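You operate a simulated robot arm through the tools that you are given. There is no shell and no other tool. Be economical: measure what you need, move in short steps, check, and stop when the job is done.

You run a simulated robot arm. Do the job below in one go: nothing can be reset, and whatever is moved stays where it is left.

## Task
Brush out the open gap, lay the light strip, press it flush and slide the straightedge on to it.
Fine: take the strip from the trestle; put the round brush back; leave the turn buttons.

It is judged by the outcome, as a careful person would: the job done as asked, and still so three seconds after it is handed in. It fails if anything else is knocked over, pushed out of place, dropped, spilled or broken.

## Robot
A 7-joint arm with a two-finger parallel gripper, fixed in place. Base frame: the origin is at the foot of the arm, x ahead of it, y to its left, z up; the work surface is at about z = 90. Lengths are in cm, angles in degrees, forces in N, time in s.
With the tool pointing down near the work surface it reaches from about 32 to 74 cm from the base axis. Its first joint turns from -115.0 to 115.0 degrees. Payload 3.91 kg.
The tool frame sits at the grasp point between the pads (the TCP): z along the fingers, y along the line on which they close. The tips reach 3 cm beyond it. The gripper opens to 11 cm. The fingers are 2 cm wide and 1 cm thick; the gripper's body (4.8 by 11.2 cm) begins 5.5 cm behind the TCP.
Orientation is that of the tool frame in the base frame, as a unit quaternion [w, x, y, z]. With the fingers straight down and closing along the base's y, the tool's x points along the base's -x, its y along +y and its z along -z.

## Interface
- The arm moves only by the tool play_rows. Its argument "moves" is a list that holds one entry, the list of rows, each a list of 7 numbers: the shift along the tool's x, y, z in units of 50 mm (1.0 is 50 mm), then the turn, a rotation vector about the tool's x, y, z in units of 6 degrees (1.0 is 6 degrees), then the finger opening in cm, from 0 to 11. In form: [[[dx, dy, dz, wx, wy, wz, jaw], ...]]. A call has 1 to 20 rows; each row shifts and turns the commanded pose from where the row before left it, along the tool's axes as they then stand. A call with a number of a shift or a turn outside -1 to 1 is refused whole. Rows are played at 5 a second. More than 5 cm and 8.6 degrees between two rows, or a gripper value outside its range, and nothing of the call is played. Where a pose cannot be reached the arm comes as near as it can. A force on the tool above 70 N (or 10 N above the force at the start of the call, whichever is more), or a blocked arm, ends the call early, and 0.2 s more pass. Each finger travels about 10.8 cm/s and halts on what it meets, pressing with about 32 N; the grip force reading is that of the motor and also rises with nothing between the fingers. The clock runs only during rows and for 0.2 s after the last one: add rows that do not move to give the fingers time. It gives the time, the measured TCP pose, the force on the tool (base axes), the opening and the grip force at its end, in the units of the frame above (readings bear some noise).
- Cameras (640 x 400 px; columns grow to the right, rows downward): "scene" is fixed at [5.16, -50.05, 149.27]; the picture's right is [0.16, -0.99, 0.00], its down [-0.73, -0.12, -0.68] and it looks along [0.67, 0.11, -0.73] (base axes); focal length 289 px, centre (320, 200). "wrist" rides on the gripper at [-3.6, 0, -5.7] in the tool frame; the picture's right is [0.00, -1.00, 0.00], its down [0.97, 0.00, -0.24] and it looks along [0.24, 0.00, 0.97] (tool axes); focal length 218 px, centre (320, 200). There is no depth. A picture from a camera that has moved, and an enlarged one, comes with that camera's place and axes in the base frame and with its lens.
- capture(camera): a new picture of that camera. It takes no simulated time.
- slide_trunk(by): slides the trunk up (or, below 0, down) by that many cm; the arm rides with it, the base frame stays. It gives what a move gives, with no picture.
- enlarge(camera, box): a new picture of the part [left, top, right, bottom] of that camera's present view, enlarged. It takes no simulated time.
- finish_job(): hands the job in; it is judged then, once.

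Go step by step. Nothing tells you positions but the pictures and the camera data: compare them with the known pose of the tool, close in by small moves and look again before you grip or let go. The budget is 120 turns and 76 pictures, counting those below and the enlarged ones. Unless the task says otherwise, let go and move clear before handing in, and close with one line.

The tools are called after ">>>" by a JSON object that holds its "fn" and its "kwargs". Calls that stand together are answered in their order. play_rows: Moves the arm, as the interface text tells. Its arguments: {"type":"object","properties":{"moves":{"type":"array","items":{"type":"array","items":{"type":"array","items":{"type":"number"}}}}},"required":["moves"]} The other tools are called the same way: slide_trunk (by) slides the trunk up or down; capture (camera) takes a picture; enlarge (camera, box) takes an enlarged picture of a part of a camera's view; finish_job () hands the job in.

At the start:

```text
time_s: 0.0
tool_pos: [43.87, -31.92, 123.78]
tool_rot: [0.0, 0.0, 1.0, 0.0]
ft_force: [-0.3, 0.1, 0.0]
opening: 11.01
finger_force: 0.1
trunk travel left (down, up): [-87.5, 11.5]
```

scene: 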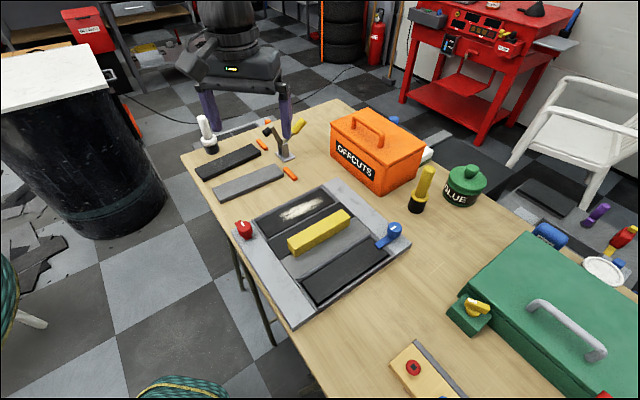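
wrist: 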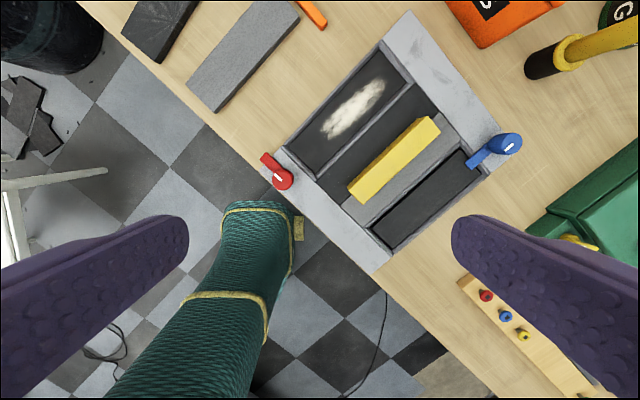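

I see a tray with several slots (one dusty), a yellow bar on it, turn buttons in red and blue, and loose strips near the far end of the table. I'll take enlarged looks first.

>>> {"fn": "enlarge", "kwargs": {"camera": "scene", "box": [220, 170, 420, 330]}}

>>> {"fn": "enlarge", "kwargs": {"camera": "scene", "box": [170, 80, 330, 210]}}

>>> {"fn": "enlarge", "kwargs": {"camera": "scene", "box": [380, 110, 640, 400]}}

>>> {"fn": "enlarge", "kwargs": {"camera": "wrist", "box": [180, 0, 540, 270]}}

```text
2.50 times, centred on (320, 250) of scene
camera zoom: at [5.16, -50.05, 149.27], right [0.16, -0.99, 0.0], down [-0.73, -0.12, -0.68], along [0.67, 0.11, -0.73], focal length 722 px, centre (320, 75)
```

zoom: 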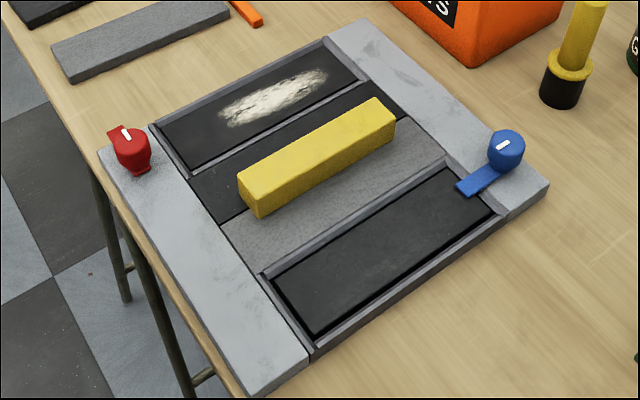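

```text
3.08 times, centred on (250, 145) of scene
camera zoom: at [5.16, -50.05, 149.27], right [0.16, -0.99, 0.0], down [-0.73, -0.12, -0.68], along [0.67, 0.11, -0.73], focal length 889 px, centre (535, 369)
```

zoom: 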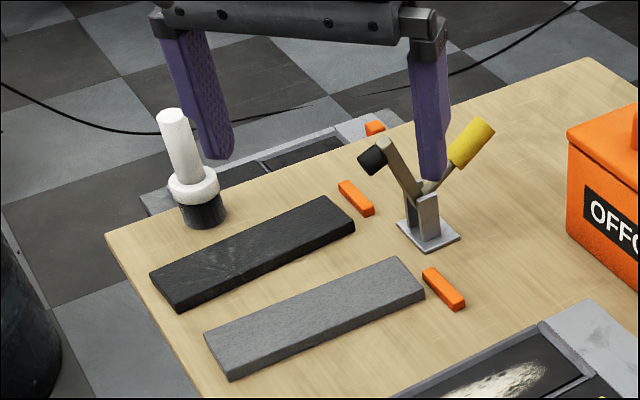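

```text
1.38 times, centred on (510, 255) of scene
camera zoom: at [5.16, -50.05, 149.27], right [0.16, -0.99, 0.0], down [-0.73, -0.12, -0.68], along [0.67, 0.11, -0.73], focal length 399 px, centre (58, 124)
```

zoom: 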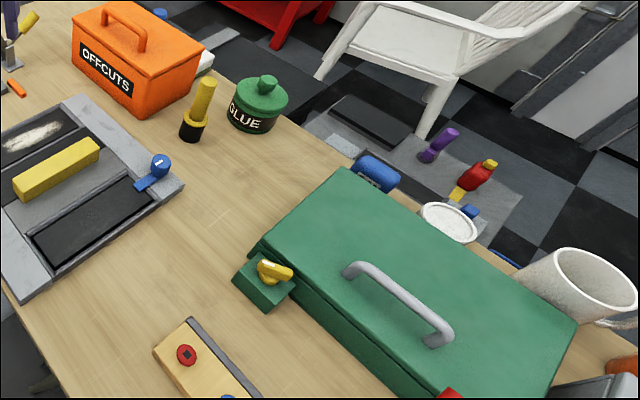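

```text
1.48 times, centred on (360, 135) of wrist
camera zoom: at [47.43, -31.97, 129.63], right [0.0, -1.0, 0.0], down [-0.97, 0.0, 0.24], along [-0.24, 0.0, -0.97], focal length 323 px, centre (261, 296)
```

zoom: 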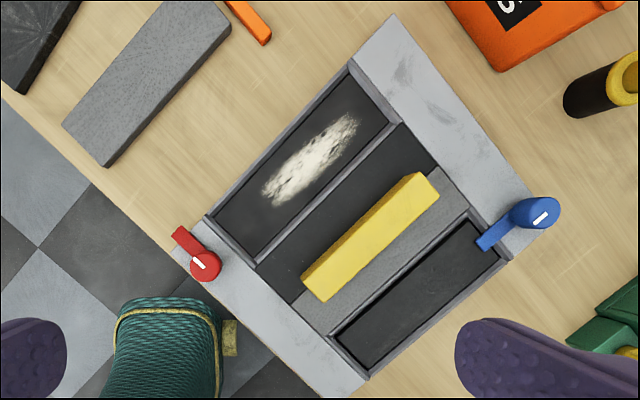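

I take the slot with dust as the open gap (the red button is turned away from it). Next I'll look closely at the far end of the table with the wrist camera to tell the brushes and strips apart.

>>> {"fn": "play_rows", "kwargs": {"moves": [[[-0.8, 0.8, 0, 0, -1, 0, 11], [-0.8, 0.8, 0, 0, -1, 0, 11], [-0.8, 0.8, 0, 0, -1, 0, 11], [0, 0.8, 0, 0, -1, 0, 11], [0, 0, 0, 0, -1, 0, 11], [0, 0, 0, 0, 0, 0, 11]]]}}

>>> {"fn": "capture", "kwargs": {"camera": "wrist"}}

>>> {"fn": "capture", "kwargs": {"camera": "scene"}}

```text
refused: row 1 steps farther than a row can; nothing moved
```

```text
69 pictures are left
camera wrist: at [47.43, -31.97, 129.63], right [0.0, -1.0, 0.0], down [-0.97, 0.0, 0.24], along [-0.24, 0.0, -0.97], focal length 218 px, centre (320, 200)
```

wrist: 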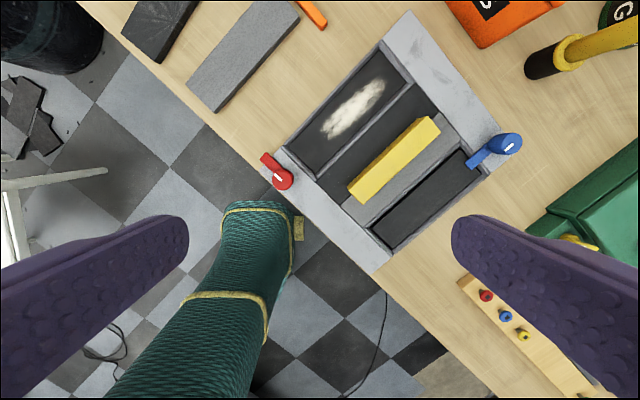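

```text
68 pictures are left
```

scene: 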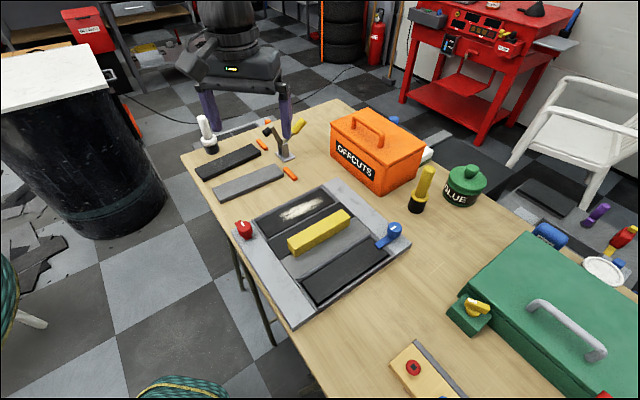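

The step was too long (combined shift over 5 cm); I'll use smaller steps.

>>> {"fn": "play_rows", "kwargs": {"moves": [[[-0.65, 0.65, 0, 0, -1, 0, 11], [-0.6, 0.65, 0, 0, -1, 0, 11], [-0.6, 0.65, 0, 0, -1, 0, 11], [0, 0.8, 0, 0, -1, 0, 11], [0, 0, 0, 0, -1, 0, 11], [0, 0, 0, 0, 0, 0, 11]]]}}

```text
time_s: 1.4
tool_pos: [53.13, -18.04, 124.77]
tool_rot: [0.26, 0.0, 0.966, -0.001]
ft_force: [0.5, 0.7, -0.4]
opening: 10.97
finger_force: 0.0
trunk travel left (down, up): [-87.5, 11.5]
```

>>> {"fn": "capture", "kwargs": {"camera": "wrist"}}

>>> {"fn": "enlarge", "kwargs": {"camera": "scene", "box": [170, 80, 330, 210]}}

```text
67 pictures are left
camera wrist: at [53.3, -18.08, 131.62], right [0.0, -1.0, 0.0], down [-0.96, 0.0, -0.28], along [0.28, 0.0, -0.96], focal length 218 px, centre (320, 200)
```

wrist: 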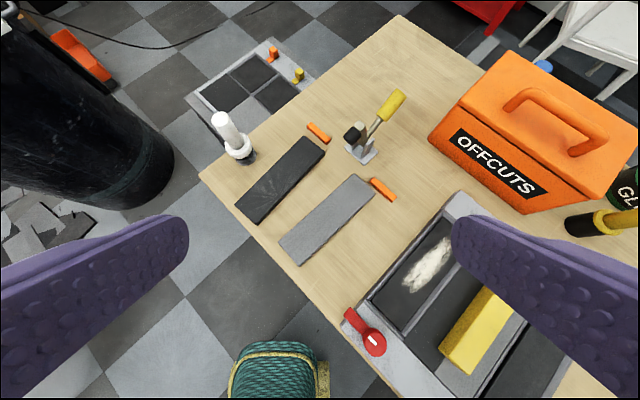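

```text
3.08 times, centred on (250, 145) of scene
camera zoom: at [5.16, -50.05, 149.27], right [0.16, -0.99, 0.0], down [-0.73, -0.12, -0.68], along [0.67, 0.11, -0.73], focal length 889 px, centre (535, 369)
```

zoom: 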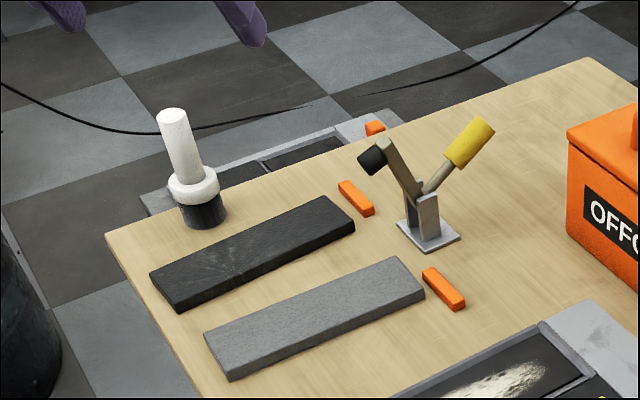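

>>> {"fn": "enlarge", "kwargs": {"camera": "wrist", "box": [190, 80, 420, 220]}}

>>> {"fn": "enlarge", "kwargs": {"camera": "scene", "box": [380, 130, 500, 230]}}

>>> {"fn": "enlarge", "kwargs": {"camera": "scene", "box": [180, 100, 310, 180]}}

```text
2.78 times, centred on (305, 150) of wrist
camera zoom: at [53.3, -18.08, 131.62], right [0.0, -1.0, 0.0], down [-0.96, 0.0, -0.28], along [0.28, 0.0, -0.96], focal length 607 px, centre (362, 339)
```

zoom: 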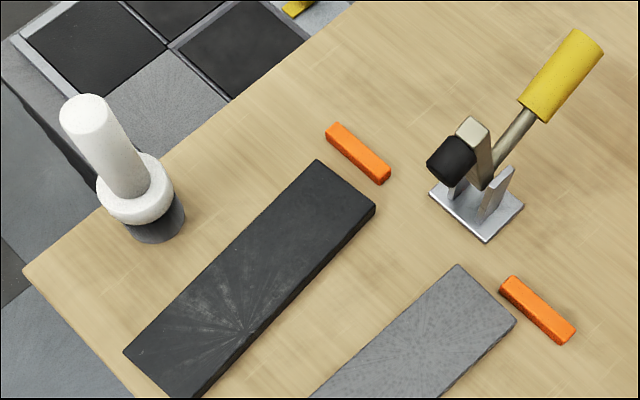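

```text
4.00 times, centred on (440, 180) of scene
camera zoom: at [5.16, -50.05, 149.27], right [0.16, -0.99, 0.0], down [-0.73, -0.12, -0.68], along [0.67, 0.11, -0.73], focal length 1156 px, centre (-160, 280)
```

zoom: 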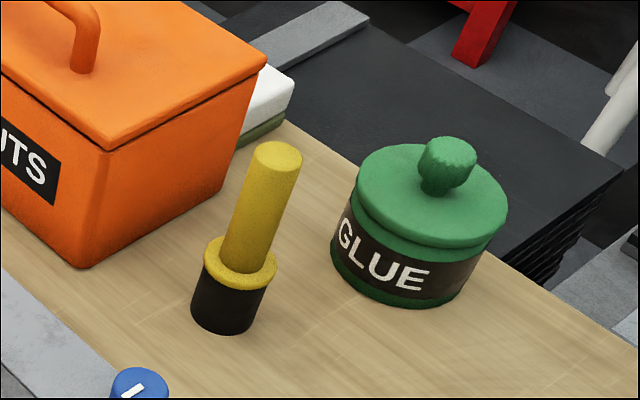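

```text
4.92 times, centred on (245, 140) of scene
camera zoom: at [5.16, -50.05, 149.27], right [0.16, -0.99, 0.0], down [-0.73, -0.12, -0.68], along [0.67, 0.11, -0.73], focal length 1423 px, centre (689, 495)
```

zoom: 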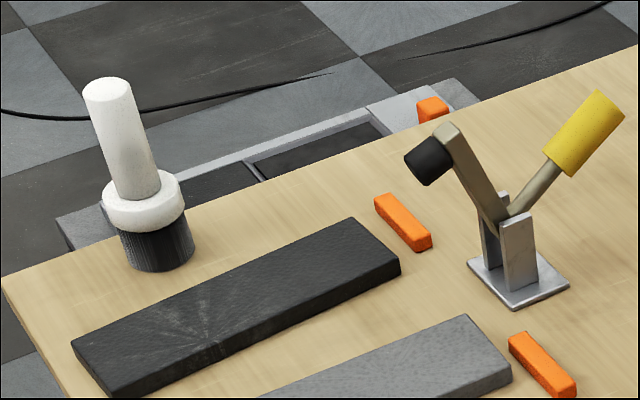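

The white-handled tool with black bristles (about x 75, y −2, top z ≈ 102) is the round brush; the yellow one on the right looks like a smooth-footed tamper and the bent one is a mallet on a rest. I'll move above the brush with a 15° outward tilt.

>>> {"fn": "play_rows", "kwargs": {"moves": [[[0, 0, 0, 0, 1, 0, 11], [0, 0, 0, 0, 1, 0, 11], [0, 0, 0, 0, 0.5, 0, 11], [-0.4375, 0.395, 0.5, 0, 0, 0, 8], [-0.4375, 0.395, 0.5, 0, 0, 0, 8], [-0.4375, 0.395, 0.5, 0, 0, 0, 8], [-0.4375, 0.395, 0.5, 0, 0, 0, 8], [-0.4375, 0.395, 0.5, 0, 0, 0, 8], [-0.4375, 0.395, 0.5, 0, 0, 0, 8], [-0.4375, 0.395, 0.5, 0, 0, 0, 8], [-0.4375, 0.395, 0.5, 0, 0, 0, 8], [0, 0, 0, 0, 0, 0, 8], [0, 0, 0, 0, 0, 0, 8]]]}}

>>> {"fn": "capture", "kwargs": {"camera": "wrist"}}

```text
time_s: 4.2
tool_pos: [75.2, -2.45, 109.86]
tool_rot: [0.13, 0.0, 0.991, 0.0]
ft_force: [-0.6, 0.6, 0.0]
opening: 7.98
finger_force: 0.0
trunk travel left (down, up): [-87.5, 11.5]
```

```text
62 pictures are left
camera wrist: at [77.13, -2.38, 116.45], right [0.0, -1.0, 0.0], down [-1.0, 0.0, -0.02], along [0.02, 0.0, -1.0], focal length 218 px, centre (320, 200)
```

wrist: 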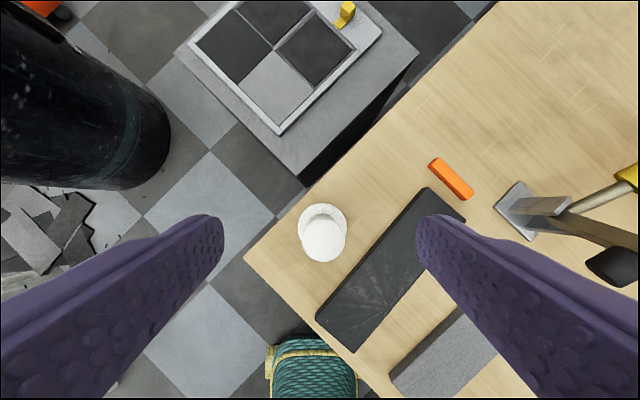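

The brush is directly below at about (74.8, −2.6). I go down and grip the handle.

>>> {"fn": "play_rows", "kwargs": {"moves": [[[0.124, -0.006, 0.402, 0, 0, 0, 8], [0.124, -0.006, 0.402, 0, 0, 0, 8], [0.124, -0.006, 0.402, 0, 0, 0, 8], [0.124, -0.006, 0.402, 0, 0, 0, 8], [0.124, -0.006, 0.402, 0, 0, 0, 8], [0, 0, 0, 0, 0, 0, 8], [0, 0, 0, 0, 0, 0, 8]]]}}

>>> {"fn": "enlarge", "kwargs": {"camera": "scene", "box": [150, 80, 310, 180]}}

>>> {"fn": "capture", "kwargs": {"camera": "wrist"}}

```text
time_s: 5.8
tool_pos: [74.81, -2.49, 99.33]
tool_rot: [0.131, 0.0, 0.991, 0.0]
ft_force: [-0.5, 0.4, 0.5]
opening: 8.02
finger_force: 0.0
trunk travel left (down, up): [-87.5, 11.5]
```

```text
4.00 times, centred on (230, 130) of scene
camera zoom: at [5.16, -50.05, 149.27], right [0.16, -0.99, 0.0], down [-0.73, -0.12, -0.68], along [0.67, 0.11, -0.73], focal length 1156 px, centre (680, 480)
```

zoom: 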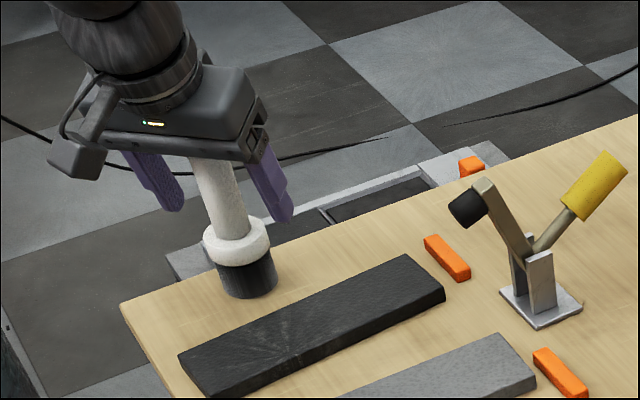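

```text
60 pictures are left
camera wrist: at [76.73, -2.5, 105.93], right [0.0, -1.0, 0.0], down [-1.0, 0.0, -0.02], along [0.02, 0.0, -1.0], focal length 218 px, centre (320, 200)
```

wrist: 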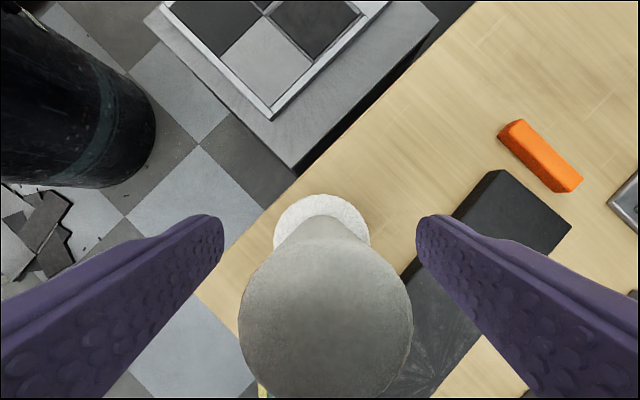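

Aligned; closing on the handle.

>>> {"fn": "play_rows", "kwargs": {"moves": [[[0, 0, 0, 0, 0, 0, 2], [0, 0, 0, 0, 0, 0, 2], [0, 0, 0, 0, 0, 0, 2], [0, 0, 0, 0, 0, 0, 2]]]}}

```text
time_s: 6.8
tool_pos: [74.82, -2.5, 99.45]
tool_rot: [0.131, -0.001, 0.991, 0.001]
ft_force: [-0.5, 0.6, 0.2]
opening: 2.69
finger_force: 31.9
trunk travel left (down, up): [-87.5, 11.5]
```

Gripped at 2.7 cm. I lift the brush and carry it over the near end of the dusty slot (about x 46.5, y −30.8).

>>> {"fn": "play_rows", "kwargs": {"moves": [[[-0.207, 0, -0.773, 0, 0, 0, 2], [-0.207, 0, -0.773, 0, 0, 0, 2], [-0.207, 0, -0.773, 0, 0, 0, 2], [0.6075, -0.629, -0.163, 0, 0, 0, 2], [0.6075, -0.629, -0.163, 0, 0, 0, 2], [0.6075, -0.629, -0.163, 0, 0, 0, 2], [0.6075, -0.629, -0.163, 0, 0, 0, 2], [0.6075, -0.629, -0.163, 0, 0, 0, 2], [0.6075, -0.629, -0.163, 0, 0, 0, 2], [0.6075, -0.629, -0.163, 0, 0, 0, 2], [0.6075, -0.629, -0.163, 0, 0, 0, 2], [0.6075, -0.629, -0.163, 0, 0, 0, 2], [0, 0, 0, 0, 0, 0, 2], [0, 0, 0, 0, 0, 0, 2]]]}}

>>> {"fn": "enlarge", "kwargs": {"camera": "scene", "box": [200, 130, 420, 330]}}

>>> {"fn": "capture", "kwargs": {"camera": "wrist"}}

```text
time_s: 9.8
tool_pos: [46.37, -30.91, 111.53]
tool_rot: [0.13, 0.0, 0.991, 0.0]
ft_force: [-0.1, -0.2, -0.9]
opening: 2.69
finger_force: 31.9
trunk travel left (down, up): [-87.5, 11.5]
```

```text
2.00 times, centred on (310, 230) of scene
camera zoom: at [5.16, -50.05, 149.27], right [0.16, -0.99, 0.0], down [-0.73, -0.12, -0.68], along [0.67, 0.11, -0.73], focal length 578 px, centre (340, 140)
```

zoom: 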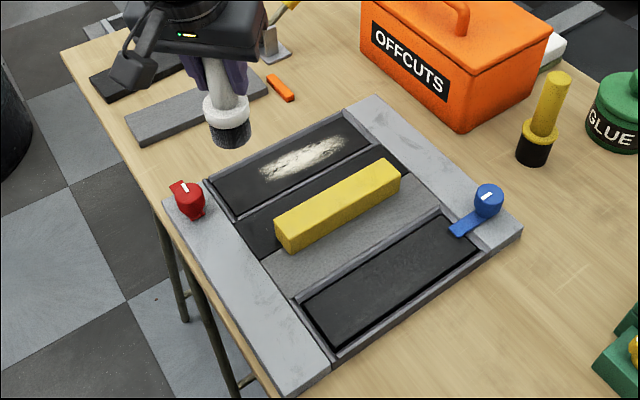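

```text
58 pictures are left
camera wrist: at [48.36, -30.89, 118.09], right [0.0, -1.0, 0.0], down [-1.0, 0.0, -0.02], along [0.02, 0.0, -1.0], focal length 218 px, centre (320, 200)
```

wrist: 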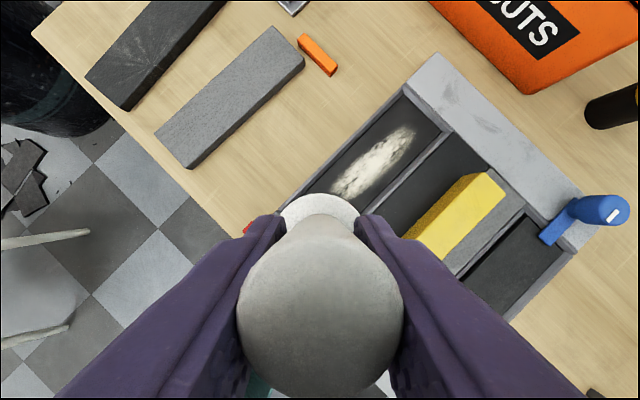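

The brush hangs just above the near end of the slot. I lower it most of the way and look at it.

>>> {"fn": "play_rows", "kwargs": {"moves": [[[0.133, -0.023, 0.586, 0, 0, 0, 2], [0.133, -0.023, 0.586, 0, 0, 0, 2], [0.133, -0.023, 0.586, 0, 0, 0, 2], [0, 0, 0, 0, 0, 0, 2], [0, 0, 0, 0, 0, 0, 2]]]}}

>>> {"fn": "enlarge", "kwargs": {"camera": "scene", "box": [220, 150, 380, 270]}}

```text
time_s: 11.0
tool_pos: [46.64, -31.16, 102.4]
tool_rot: [0.131, 0.0, 0.991, -0.001]
ft_force: [0.5, -0.4, -0.6]
opening: 2.7
finger_force: 32.2
trunk travel left (down, up): [-87.5, 11.5]
```

```text
3.33 times, centred on (300, 210) of scene
camera zoom: at [5.16, -50.05, 149.27], right [0.16, -0.99, 0.0], down [-0.73, -0.12, -0.68], along [0.67, 0.11, -0.73], focal length 963 px, centre (387, 167)
```

zoom: 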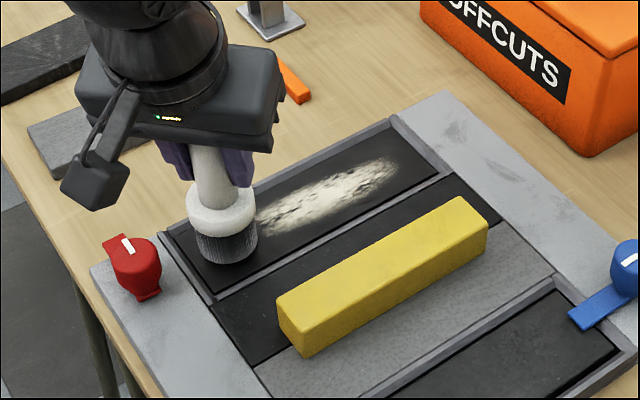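

>>> {"fn": "play_rows", "kwargs": {"moves": [[[0.0207, 0, 0.0773, 0, 0, 0, 2], [0.0207, 0, 0.0773, 0, 0, 0, 2], [0.0207, 0, 0.0773, 0, 0, 0, 2], [0.0104, 0, 0.0386, 0, 0, 0, 2], [0, 0, 0, 0, 0, 0, 2]]]}}

>>> {"fn": "enlarge", "kwargs": {"camera": "scene", "box": [220, 150, 380, 270]}}

```text
time_s: 12.2
tool_pos: [46.7, -31.19, 101.25]
tool_rot: [0.132, 0.001, 0.991, -0.002]
ft_force: [-0.6, 1.5, 22.8]
opening: 2.68
finger_force: 31.9
trunk travel left (down, up): [-87.5, 11.5]
```

```text
3.33 times, centred on (300, 210) of scene
camera zoom: at [5.16, -50.05, 149.27], right [0.16, -0.99, 0.0], down [-0.73, -0.12, -0.68], along [0.67, 0.11, -0.73], focal length 963 px, centre (387, 167)
```

zoom: 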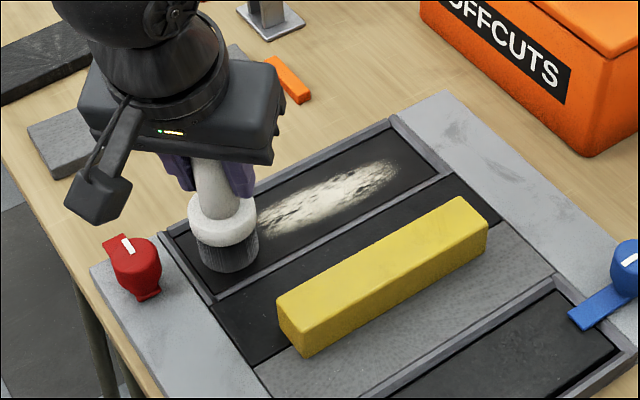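

Contact at tool z ≈ 101.2 with about 23 N. I ease off slightly and sweep along the slot.

>>> {"fn": "play_rows", "kwargs": {"moves": [[[-0.005, 0, -0.02, 0, 0, 0, 2], [-0.196, -0.207, 0.0526, 0, 0, 0, 2], [-0.196, -0.207, 0.0526, 0, 0, 0, 2], [-0.196, -0.207, 0.0526, 0, 0, 0, 2], [-0.196, -0.207, 0.0526, 0, 0, 0, 2], [-0.196, -0.207, 0.0526, 0, 0, 0, 2], [-0.196, -0.207, 0.0526, 0, 0, 0, 2], [-0.196, -0.207, 0.0526, 0, 0, 0, 2], [-0.196, -0.207, 0.0526, 0, 0, 0, 2], [-0.196, -0.207, 0.0526, 0, 0, 0, 2], [-0.196, -0.207, 0.0526, 0, 0, 0, 2], [0, 0, 0, 0, 0, 0, 2]]]}}

>>> {"fn": "enlarge", "kwargs": {"camera": "scene", "box": [220, 150, 380, 270]}}

```text
time_s: 14.8
tool_pos: [56.83, -41.39, 101.41]
tool_rot: [0.13, 0.0, 0.991, -0.001]
ft_force: [-1.0, 1.5, 7.9]
opening: 2.7
finger_force: 31.7
trunk travel left (down, up): [-87.5, 11.5]
```

```text
3.33 times, centred on (300, 210) of scene
camera zoom: at [5.16, -50.05, 149.27], right [0.16, -0.99, 0.0], down [-0.73, -0.12, -0.68], along [0.67, 0.11, -0.73], focal length 963 px, centre (387, 167)
```

zoom: 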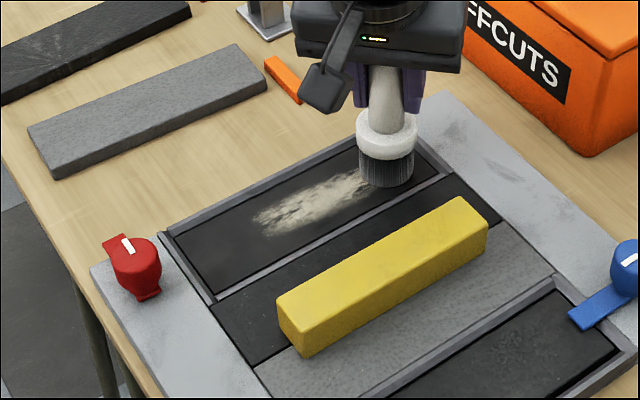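

The dust is fading; more strokes are needed.

>>> {"fn": "play_rows", "kwargs": {"moves": [[[0.003, 0, 0.012, 0, 0, 0, 2], [0.217, 0.23, -0.0585, 0, 0, 0, 2], [0.217, 0.23, -0.0585, 0, 0, 0, 2], [0.217, 0.23, -0.0585, 0, 0, 0, 2], [0.217, 0.23, -0.0585, 0, 0, 0, 2], [0.217, 0.23, -0.0585, 0, 0, 0, 2], [0.217, 0.23, -0.0585, 0, 0, 0, 2], [0.217, 0.23, -0.0585, 0, 0, 0, 2], [0.217, 0.23, -0.0585, 0, 0, 0, 2], [0.217, 0.23, -0.0585, 0, 0, 0, 2], [-0.217, -0.23, 0.0585, 0, 0, 0, 2], [-0.217, -0.23, 0.0585, 0, 0, 0, 2], [-0.217, -0.23, 0.0585, 0, 0, 0, 2], [-0.217, -0.23, 0.0585, 0, 0, 0, 2], [-0.217, -0.23, 0.0585, 0, 0, 0, 2], [-0.217, -0.23, 0.0585, 0, 0, 0, 2], [-0.217, -0.23, 0.0585, 0, 0, 0, 2], [-0.217, -0.23, 0.0585, 0, 0, 0, 2], [-0.217, -0.23, 0.0585, 0, 0, 0, 2]]]}}

>>> {"fn": "enlarge", "kwargs": {"camera": "scene", "box": [220, 150, 380, 270]}}

```text
time_s: 18.8
tool_pos: [56.78, -41.29, 101.28]
tool_rot: [0.131, 0.001, 0.991, -0.001]
ft_force: [-1.8, 3.1, 11.9]
opening: 2.73
finger_force: 32.0
trunk travel left (down, up): [-87.5, 11.5]
```

```text
3.33 times, centred on (300, 210) of scene
camera zoom: at [5.16, -50.05, 149.27], right [0.16, -0.99, 0.0], down [-0.73, -0.12, -0.68], along [0.67, 0.11, -0.73], focal length 963 px, centre (387, 167)
```

zoom: 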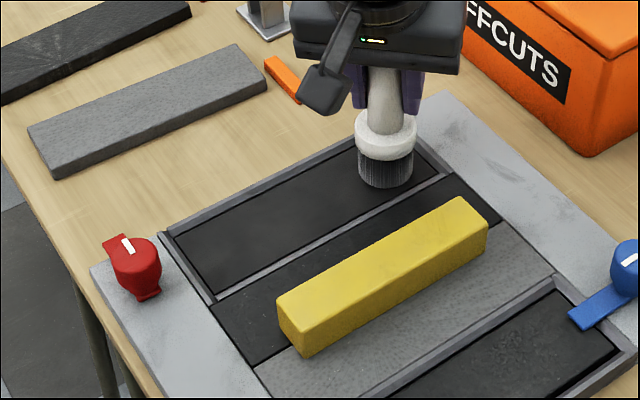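

The slot looks clean. I lift off, check the floor with the wrist camera, and carry the brush back.

>>> {"fn": "play_rows", "kwargs": {"moves": [[[-0.185, 0, -0.689, 0, 0, 0, 2], [-0.185, 0, -0.689, 0, 0, 0, 2], [-0.185, 0, -0.689, 0, 0, 0, 2], [-0.3486, 0.776, 0.0935, 0, 0, 0, 2], [-0.3486, 0.776, 0.0935, 0, 0, 0, 2], [-0.3486, 0.776, 0.0935, 0, 0, 0, 2], [-0.3486, 0.776, 0.0935, 0, 0, 0, 2], [-0.3486, 0.776, 0.0935, 0, 0, 0, 2], [-0.3486, 0.776, 0.0935, 0, 0, 0, 2], [-0.3486, 0.776, 0.0935, 0, 0, 0, 2], [-0.3486, 0.776, 0.0935, 0, 0, 0, 2], [-0.3486, 0.776, 0.0935, 0, 0, 0, 2], [-0.3486, 0.776, 0.0935, 0, 0, 0, 2], [0, 0, 0, 0, 0, 0, 2], [0, 0, 0, 0, 0, 0, 2]]]}}

>>> {"fn": "capture", "kwargs": {"camera": "scene"}}

>>> {"fn": "enlarge", "kwargs": {"camera": "scene", "box": [220, 150, 420, 330]}}

```text
time_s: 22.0
tool_pos: [74.92, -2.54, 111.76]
tool_rot: [0.13, 0.0, 0.992, 0.0]
ft_force: [0.2, 0.4, -1.2]
opening: 2.73
finger_force: 32.5
trunk travel left (down, up): [-87.5, 11.5]
```

```text
53 pictures are left
```

scene: 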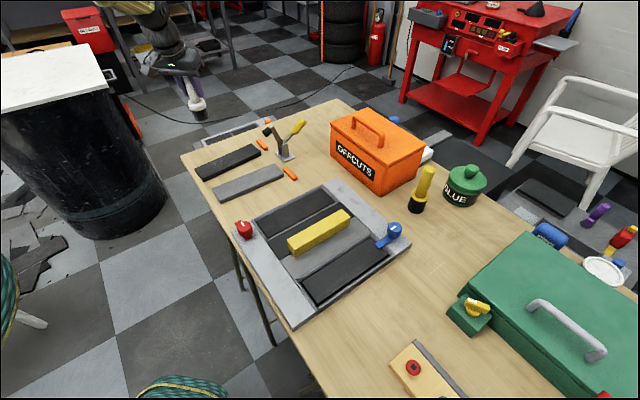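

```text
2.22 times, centred on (320, 240) of scene
camera zoom: at [5.16, -50.05, 149.27], right [0.16, -0.99, 0.0], down [-0.73, -0.12, -0.68], along [0.67, 0.11, -0.73], focal length 642 px, centre (320, 111)
```

zoom: 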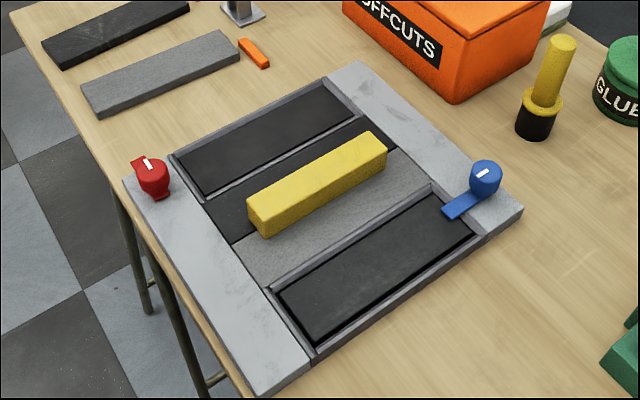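

The slot floor is clean. Now I lower the brush to its original spot.

>>> {"fn": "play_rows", "kwargs": {"moves": [[[0.149, 0, 0.555, 0, 0, 0, 2], [0.149, 0, 0.555, 0, 0, 0, 2], [0.149, 0, 0.555, 0, 0, 0, 2], [0.149, 0, 0.555, 0, 0, 0, 2], [0, 0, 0, 0, 0, 0, 2], [0.0078, 0, 0.029, 0, 0, 0, 2], [0.0078, 0, 0.029, 0, 0, 0, 2], [0.0078, 0, 0.029, 0, 0, 0, 2], [0.0078, 0, 0.029, 0, 0, 0, 2], [0, 0, 0, 0, 0, 0, 2]]]}}

>>> {"fn": "enlarge", "kwargs": {"camera": "scene", "box": [150, 80, 310, 180]}}

```text
time_s: 24.2
tool_pos: [74.94, -2.65, 99.63]
tool_rot: [0.131, 0.0, 0.991, 0.0]
ft_force: [0.3, 0.0, -1.0]
opening: 2.74
finger_force: 32.6
trunk travel left (down, up): [-87.5, 11.5]
```

```text
4.00 times, centred on (230, 130) of scene
camera zoom: at [5.16, -50.05, 149.27], right [0.16, -0.99, 0.0], down [-0.73, -0.12, -0.68], along [0.67, 0.11, -0.73], focal length 1156 px, centre (680, 480)
```

zoom: 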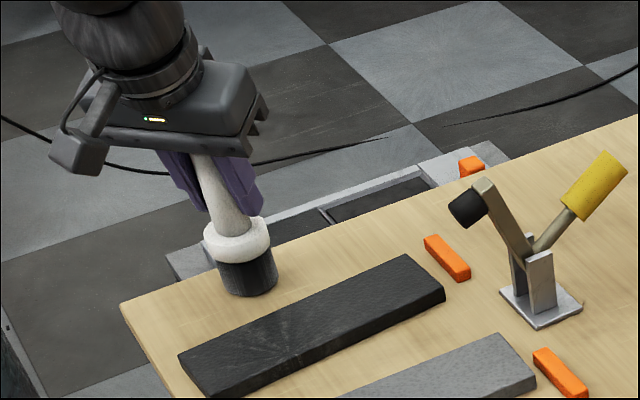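

>>> {"fn": "play_rows", "kwargs": {"moves": [[[0.0052, 0, 0.0193, 0, 0, 0, 2], [0.0052, 0, 0.0193, 0, 0, 0, 2], [0.0026, 0, 0.0097, 0, 0, 0, 2], [0, 0, 0, 0, 0, 0, 2]]]}}

```text
time_s: 25.2
tool_pos: [74.96, -2.75, 99.54]
tool_rot: [0.132, 0.0, 0.991, 0.0]
ft_force: [0.3, 0.0, 2.7]
opening: 2.72
finger_force: 31.6
trunk travel left (down, up): [-87.5, 11.5]
```

Table contact felt; release and rise.

>>> {"fn": "play_rows", "kwargs": {"moves": [[[0, 0, 0, 0, 0, 0, 4], [0, 0, 0, 0, 0, 0, 6], [0, 0, 0, 0, 0, 0, 8], [0, 0, 0, 0, 0, 0, 8], [-0.155, 0, -0.58, 0, 0, 0, 8], [-0.155, 0, -0.58, 0, 0, 0, 8], [-0.155, 0, -0.58, 0, 0, 0, 8], [-0.155, 0, -0.58, 0, 0, 0, 8], [0, 0, 0, 0, 0, 0, 8]]]}}

>>> {"fn": "capture", "kwargs": {"camera": "wrist"}}

```text
time_s: 27.2
tool_pos: [75.0, -2.78, 111.49]
tool_rot: [0.129, 0.0, 0.992, 0.001]
ft_force: [-1.0, -0.6, -1.1]
opening: 7.98
finger_force: 0.1
trunk travel left (down, up): [-87.5, 11.5]
```

```text
50 pictures are left
camera wrist: at [76.87, -2.69, 117.99], right [0.0, -1.0, 0.0], down [-1.0, 0.0, -0.02], along [0.02, 0.0, -1.0], focal length 218 px, centre (320, 200)
```

wrist: 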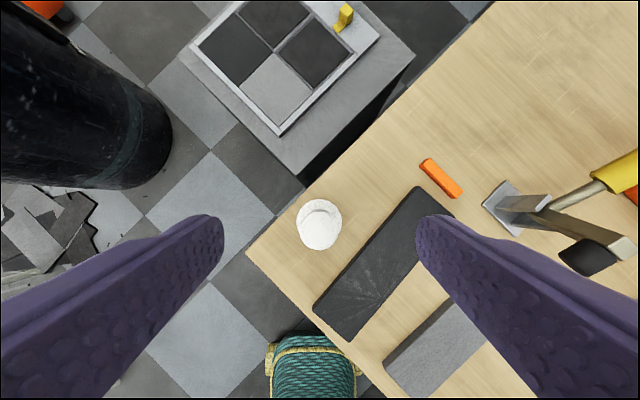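

The brush stands back in place. Next I straighten the tool, go over the light strip (about x 61, y −20) and yaw to line up with it.

>>> {"fn": "play_rows", "kwargs": {"moves": [[[0, 0, 0, 0, 1, 0, 9], [0, 0, 0, 0, 1, 0, 9], [0, 0, 0, 0, 0.5, 0, 9], [0.463, -0.583, -0.1, 0, 0, 0, 9], [0.463, -0.583, -0.1, 0, 0, 0, 9], [0.463, -0.583, -0.1, 0, 0, 0, 9], [0.463, -0.583, -0.1, 0, 0, 0, 9], [0.463, -0.583, -0.1, 0, 0, 0, 9], [0.463, -0.583, -0.1, 0, 0, 0, 9], [0, 0, 0, 0, 0, 0.98, 9], [0, 0, 0, 0, 0, 0.98, 9], [0, 0, 0, 0, 0, 0.98, 9], [0, 0, 0, 0, 0, 0.98, 9], [0, 0, 0, 0, 0, 0.98, 9], [0, 0, 0, 0, 0, 0.98, 9], [0, 0, 0, 0, 0, 0.98, 9], [0, 0, 0, 0, 0, 0.98, 9], [0, 0, 0, 0, 0, 0, 9], [0, 0, 0, 0, 0, 0, 9]]]}}

>>> {"fn": "capture", "kwargs": {"camera": "wrist"}}

```text
time_s: 31.2
tool_pos: [61.01, -20.15, 114.43]
tool_rot: [-0.001, 0.401, 0.916, 0.001]
ft_force: [-0.4, 0.7, -0.6]
opening: 9.02
finger_force: 0.2
trunk travel left (down, up): [-87.5, 11.5]
```

```text
49 pictures are left
camera wrist: at [63.41, -22.71, 120.22], right [-0.73, -0.68, 0.0], down [-0.66, 0.71, 0.24], along [-0.16, 0.18, -0.97], focal length 218 px, centre (320, 200)
```

wrist: 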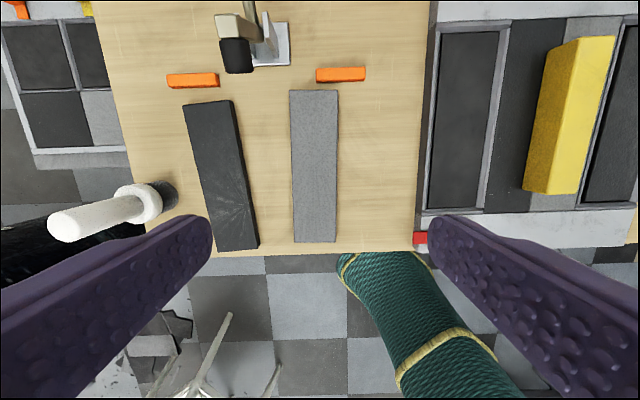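

The light strip is parallel to the tool, offset by under 1 cm. I centre on it and go down most of the way.

>>> {"fn": "play_rows", "kwargs": {"moves": [[[-0.0135, 0.0385, 0.82, 0, 0, 0, 8], [-0.0135, 0.0385, 0.82, 0, 0, 0, 8], [-0.0135, 0.0385, 0.82, 0, 0, 0, 8], [-0.0135, 0.0385, 0.82, 0, 0, 0, 8], [0, 0, 0, 0, 0, 0, 8], [0, 0, 0, 0, 0, 0, 8]]]}}

>>> {"fn": "capture", "kwargs": {"camera": "wrist"}}

>>> {"fn": "enlarge", "kwargs": {"camera": "scene", "box": [180, 120, 320, 220]}}

```text
time_s: 32.6
tool_pos: [61.72, -19.8, 98.07]
tool_rot: [0.0, 0.399, 0.917, 0.0]
ft_force: [0.2, -0.8, -0.1]
opening: 7.98
finger_force: 0.0
trunk travel left (down, up): [-87.5, 11.5]
```

```text
48 pictures are left
camera wrist: at [64.12, -22.46, 103.79], right [-0.73, -0.68, 0.0], down [-0.66, 0.71, 0.24], along [-0.16, 0.18, -0.97], focal length 218 px, centre (320, 200)
```

wrist: 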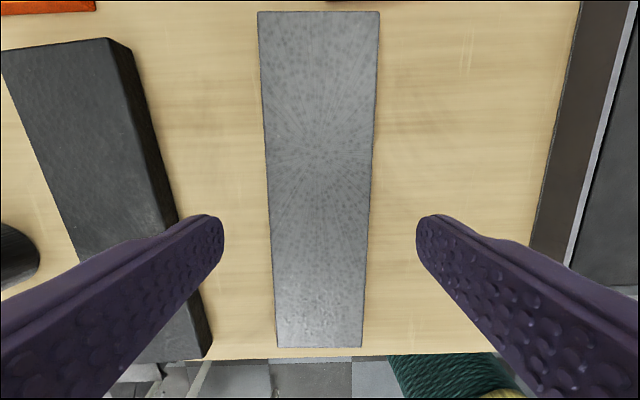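

```text
4.00 times, centred on (250, 170) of scene
camera zoom: at [5.16, -50.05, 149.27], right [0.16, -0.99, 0.0], down [-0.73, -0.12, -0.68], along [0.67, 0.11, -0.73], focal length 1156 px, centre (600, 320)
```

zoom: 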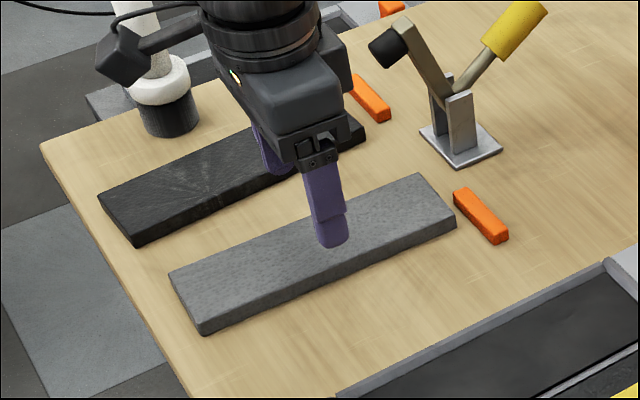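

The strip (≈19.6 × 5.8, top z ≈ 91.7) is centred between the fingers. I descend so that only the upper ~0.9 cm is gripped, and close.

>>> {"fn": "play_rows", "kwargs": {"moves": [[[0, 0, 0.3, 0, 0, 0, 8], [0, 0, 0.3, 0, 0, 0, 8], [0, 0, 0.254, 0, 0, 0, 8], [0, 0, 0, 0, 0, 0, 7], [0, 0, 0, 0, 0, 0, 5], [0, 0, 0, 0, 0, 0, 5], [0, 0, 0, 0, 0, 0, 5], [0, 0, 0, 0, 0, 0, 5]]]}}

>>> {"fn": "enlarge", "kwargs": {"camera": "scene", "box": [180, 120, 320, 220]}}

```text
time_s: 34.4
tool_pos: [61.64, -19.91, 93.76]
tool_rot: [0.0, 0.399, 0.917, 0.0]
ft_force: [-0.6, -0.2, -0.1]
opening: 5.96
finger_force: 31.9
trunk travel left (down, up): [-87.5, 11.5]
```

```text
4.00 times, centred on (250, 170) of scene
camera zoom: at [5.16, -50.05, 149.27], right [0.16, -0.99, 0.0], down [-0.73, -0.12, -0.68], along [0.67, 0.11, -0.73], focal length 1156 px, centre (600, 320)
```

zoom: 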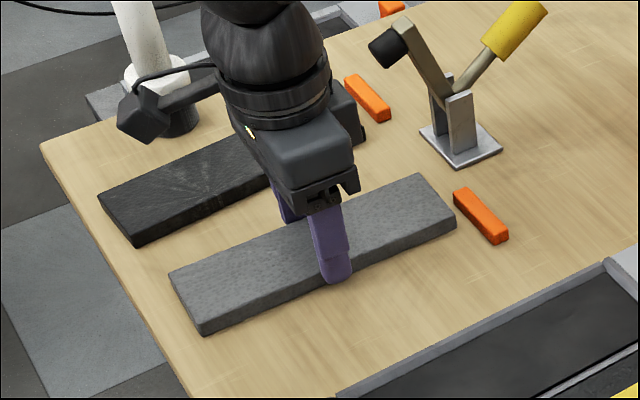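

Gripped (5.96 cm wide). Lift straight up and carry it above the clean slot, then look.

>>> {"fn": "play_rows", "kwargs": {"moves": [[[0, 0, -0.3, 0, 0, 0, 5], [0, 0, -0.7, 0, 0, 0, 5], [0, 0, -0.7, 0, 0, 0, 5], [0, 0, -0.7, 0, 0, 0, 5], [0, 0, 0, 0, 0, 0, 5], [-0.209, -0.732, 0, 0, 0, 0, 5], [-0.209, -0.732, 0, 0, 0, 0, 5], [-0.209, -0.732, 0, 0, 0, 0, 5], [-0.209, -0.732, 0, 0, 0, 0, 5], [-0.209, -0.732, 0, 0, 0, 0, 5], [0, 0, 0, 0, 0, 0, 5], [0, 0, 0, 0, 0, 0, 5]]]}}

>>> {"fn": "capture", "kwargs": {"camera": "wrist"}}

>>> {"fn": "enlarge", "kwargs": {"camera": "scene", "box": [220, 120, 420, 270]}}

```text
time_s: 37.0
tool_pos: [51.74, -36.13, 105.72]
tool_rot: [-0.001, 0.399, 0.917, 0.0]
ft_force: [-0.3, 0.1, -0.9]
opening: 5.01
finger_force: 0.1
trunk travel left (down, up): [-87.5, 11.5]
```

```text
45 pictures are left
camera wrist: at [54.2, -38.65, 111.46], right [-0.73, -0.68, 0.0], down [-0.66, 0.71, 0.24], along [-0.16, 0.18, -0.97], focal length 218 px, centre (320, 200)
```

wrist: 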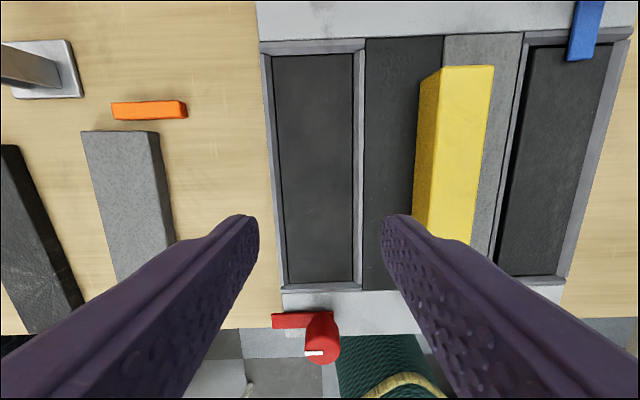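

```text
2.67 times, centred on (320, 195) of scene
camera zoom: at [5.16, -50.05, 149.27], right [0.16, -0.99, 0.0], down [-0.73, -0.12, -0.68], along [0.67, 0.11, -0.73], focal length 771 px, centre (320, 213)
```

zoom: 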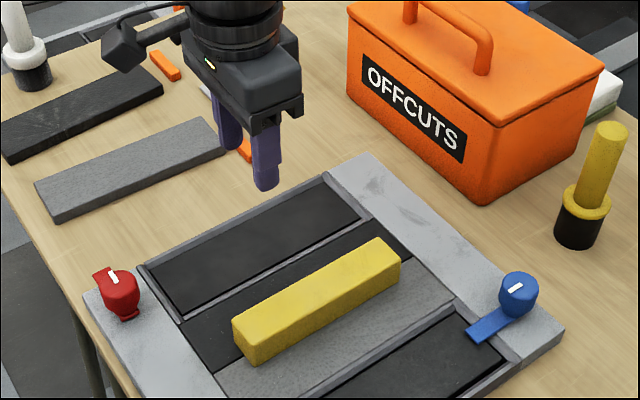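

The strip slipped out at once; it still lies in its place. The slot measures about 6.5 × 20.5 at (52.1, −36.1), rotated ≈1.4° from the tool. I'll return and grip the strip deeper.

>>> {"fn": "play_rows", "kwargs": {"moves": [[[0.209, 0.732, 0, 0, 0, 0, 8], [0.209, 0.732, 0, 0, 0, 0, 8], [0.209, 0.732, 0, 0, 0, 0, 8], [0.209, 0.732, 0, 0, 0, 0, 8], [0.209, 0.732, 0, 0, 0, 0, 8], [0, 0, 0.7, 0, 0, 0, 8], [0, 0, 0.7, 0, 0, 0, 8], [0, 0, 0, 0, 0, 0, 8]]]}}

>>> {"fn": "capture", "kwargs": {"camera": "wrist"}}

```text
time_s: 38.8
tool_pos: [61.8, -19.8, 98.76]
tool_rot: [-0.001, 0.398, 0.917, 0.0]
ft_force: [-0.5, -0.7, -0.1]
opening: 8.01
finger_force: 0.1
trunk travel left (down, up): [-87.5, 11.5]
```

```text
43 pictures are left
camera wrist: at [64.15, -22.39, 104.53], right [-0.73, -0.68, 0.0], down [-0.66, 0.71, 0.24], along [-0.16, 0.18, -0.97], focal length 218 px, centre (320, 200)
```

wrist: 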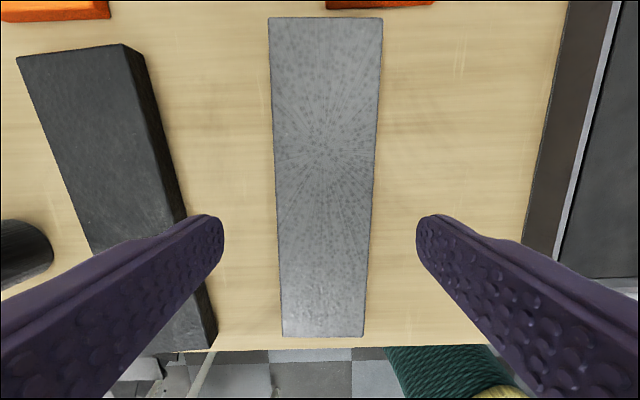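

>>> {"fn": "play_rows", "kwargs": {"moves": [[[0, -0.046, 0.35, 0, 0, 0, 8], [0, 0, 0.35, 0, 0, 0, 8], [0, 0, 0.25, 0, 0, 0, 8], [0, 0, 0.112, 0, 0, 0, 8], [0, 0, 0, 0, 0, 0, 7], [0, 0, 0, 0, 0, 0, 4.5], [0, 0, 0, 0, 0, 0, 4.5], [0, 0, 0, 0, 0, 0, 4.5], [0, 0, 0, 0, 0, 0, 4.5]]]}}

>>> {"fn": "play_rows", "kwargs": {"moves": [[[0, 0, -0.06, 0, 0, 0, 4], [0, 0, -0.06, 0, 0, 0, 4], [0, 0, -0.06, 0, 0, 0, 4], [0, 0, 0, 0, 0, 0, 4]]]}}

>>> {"fn": "enlarge", "kwargs": {"camera": "scene", "box": [180, 120, 320, 220]}}

```text
time_s: 40.8
tool_pos: [61.67, -19.98, 93.38]
tool_rot: [0.0, 0.399, 0.917, 0.0]
ft_force: [-0.4, -0.2, 0.1]
opening: 5.93
finger_force: 31.9
trunk travel left (down, up): [-87.5, 11.5]
```

```text
time_s: 41.8
tool_pos: [61.72, -19.99, 94.37]
tool_rot: [0.0, 0.399, 0.917, 0.0]
ft_force: [-0.1, -0.1, -2.1]
opening: 5.94
finger_force: 32.1
trunk travel left (down, up): [-87.5, 11.5]
```

```text
4.00 times, centred on (250, 170) of scene
camera zoom: at [5.16, -50.05, 149.27], right [0.16, -0.99, 0.0], down [-0.73, -0.12, -0.68], along [0.67, 0.11, -0.73], focal length 1156 px, centre (600, 320)
```

zoom: 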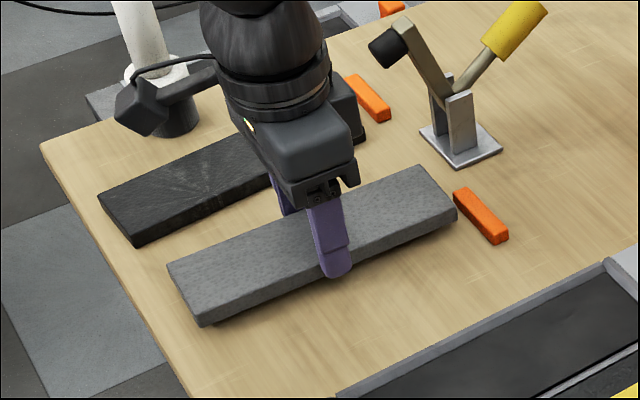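

It holds now, lifted clear of the table. I carry it over the slot with a small yaw correction.

>>> {"fn": "play_rows", "kwargs": {"moves": [[[0, 0, -0.4, 0, 0, 0, 4], [0, 0, -0.5, 0, 0, 0, 4], [0, 0, -0.5, 0, 0, 0, 4], [0, 0, -0.4, 0, 0, 0, 4], [-0.1, -0.35, 0, 0, 0, 0, 4], [-0.174, -0.6, 0, 0, 0, 0, 4], [-0.174, -0.6, 0, 0, 0, 0, 4], [-0.174, -0.6, 0, 0, 0, 0, 4], [-0.174, -0.6, 0, 0, 0, 0, 4], [-0.174, -0.6, 0, 0, 0, 0, 4], [-0.074, -0.25, 0, 0, 0, 0, 4], [0, 0, 0, 0, 0, -0.233, 4], [0, 0, 0, 0, 0, 0, 4], [0, 0, 0, 0, 0, 0, 4]]]}}

>>> {"fn": "capture", "kwargs": {"camera": "wrist"}}

>>> {"fn": "enlarge", "kwargs": {"camera": "scene", "box": [220, 120, 420, 270]}}

```text
time_s: 44.8
tool_pos: [51.92, -35.88, 103.4]
tool_rot: [0.0, 0.388, 0.922, 0.0]
ft_force: [1.0, -0.8, -1.2]
opening: 5.95
finger_force: 32.1
trunk travel left (down, up): [-87.5, 11.5]
```

```text
41 pictures are left
camera wrist: at [54.45, -38.56, 109.15], right [-0.71, -0.7, 0.0], down [-0.68, 0.69, 0.24], along [-0.17, 0.17, -0.97], focal length 218 px, centre (320, 200)
```

wrist: 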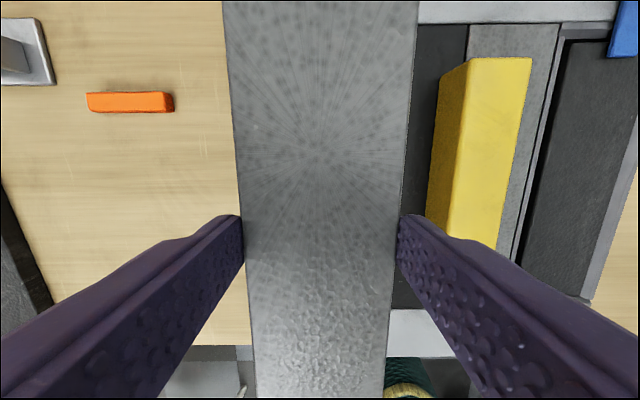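

```text
2.67 times, centred on (320, 195) of scene
camera zoom: at [5.16, -50.05, 149.27], right [0.16, -0.99, 0.0], down [-0.73, -0.12, -0.68], along [0.67, 0.11, -0.73], focal length 771 px, centre (320, 213)
```

zoom: 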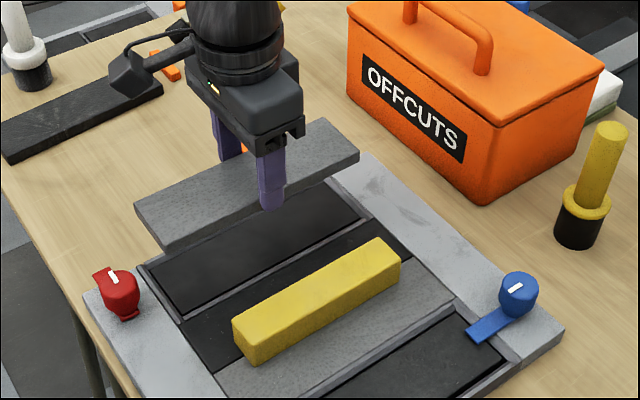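

>>> {"fn": "enlarge", "kwargs": {"camera": "wrist", "box": [400, 0, 640, 320]}}

>>> {"fn": "enlarge", "kwargs": {"camera": "wrist", "box": [200, 0, 450, 250]}}

```text
1.25 times, centred on (520, 160) of wrist
camera zoom: at [54.45, -38.56, 109.15], right [-0.71, -0.7, 0.0], down [-0.68, 0.69, 0.24], along [-0.17, 0.17, -0.97], focal length 273 px, centre (70, 250)
```

zoom: 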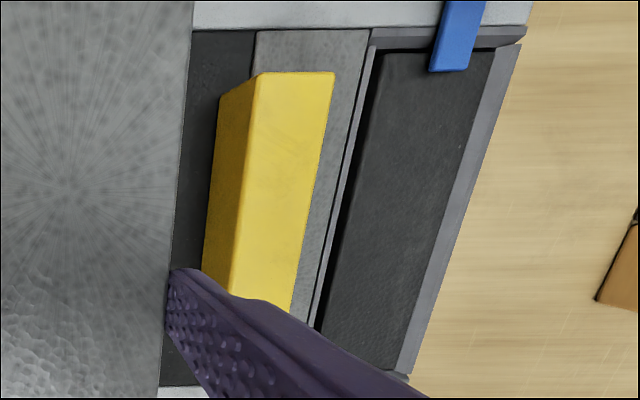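

```text
1.60 times, centred on (325, 125) of wrist
camera zoom: at [54.45, -38.56, 109.15], right [-0.71, -0.7, 0.0], down [-0.68, 0.69, 0.24], along [-0.17, 0.17, -0.97], focal length 349 px, centre (312, 320)
```

zoom: 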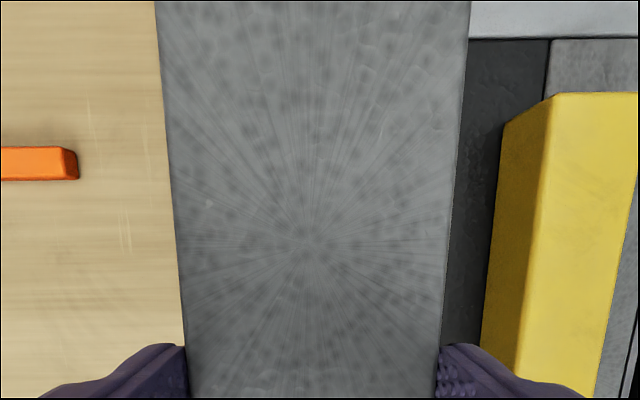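

The strip is held level; I correct yaw by ~0.8° and position slightly, then lower to about 1 cm above the slot for a close comparison.

>>> {"fn": "play_rows", "kwargs": {"moves": [[[-0.12, -0.022, 0.2, 0, 0, -0.13, 4], [0, 0, 0.4, 0, 0, 0, 4], [0, 0, 0.4, 0, 0, 0, 4], [0, 0, 0.14, 0, 0, 0, 4], [0, 0, 0, 0, 0, 0, 4], [0, 0, 0, 0, 0, 0, 4]]]}}

>>> {"fn": "capture", "kwargs": {"camera": "wrist"}}

>>> {"fn": "enlarge", "kwargs": {"camera": "scene", "box": [230, 160, 370, 260]}}

```text
time_s: 46.2
tool_pos: [52.38, -36.51, 97.52]
tool_rot: [0.0, 0.382, 0.924, 0.0]
ft_force: [-0.3, -0.7, -0.8]
opening: 5.93
finger_force: 31.9
trunk travel left (down, up): [-87.5, 11.5]
```

```text
37 pictures are left
camera wrist: at [54.82, -39.09, 103.42], right [-0.71, -0.71, 0.0], down [-0.69, 0.68, 0.24], along [-0.17, 0.17, -0.97], focal length 218 px, centre (320, 200)
```

wrist: 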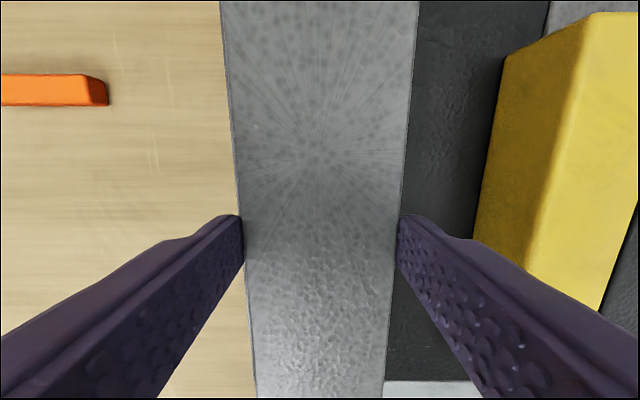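

```text
4.00 times, centred on (300, 210) of scene
camera zoom: at [5.16, -50.05, 149.27], right [0.16, -0.99, 0.0], down [-0.73, -0.12, -0.68], along [0.67, 0.11, -0.73], focal length 1156 px, centre (400, 160)
```

zoom: 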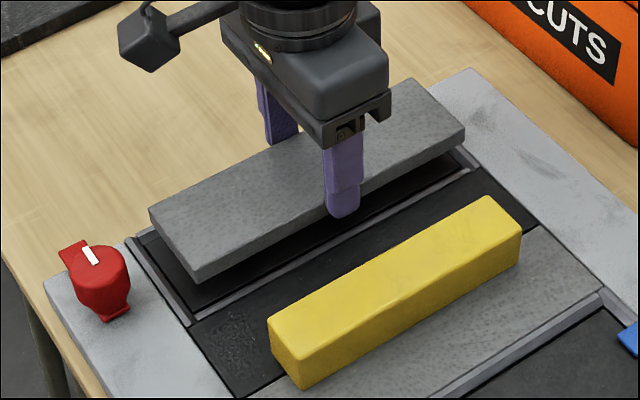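

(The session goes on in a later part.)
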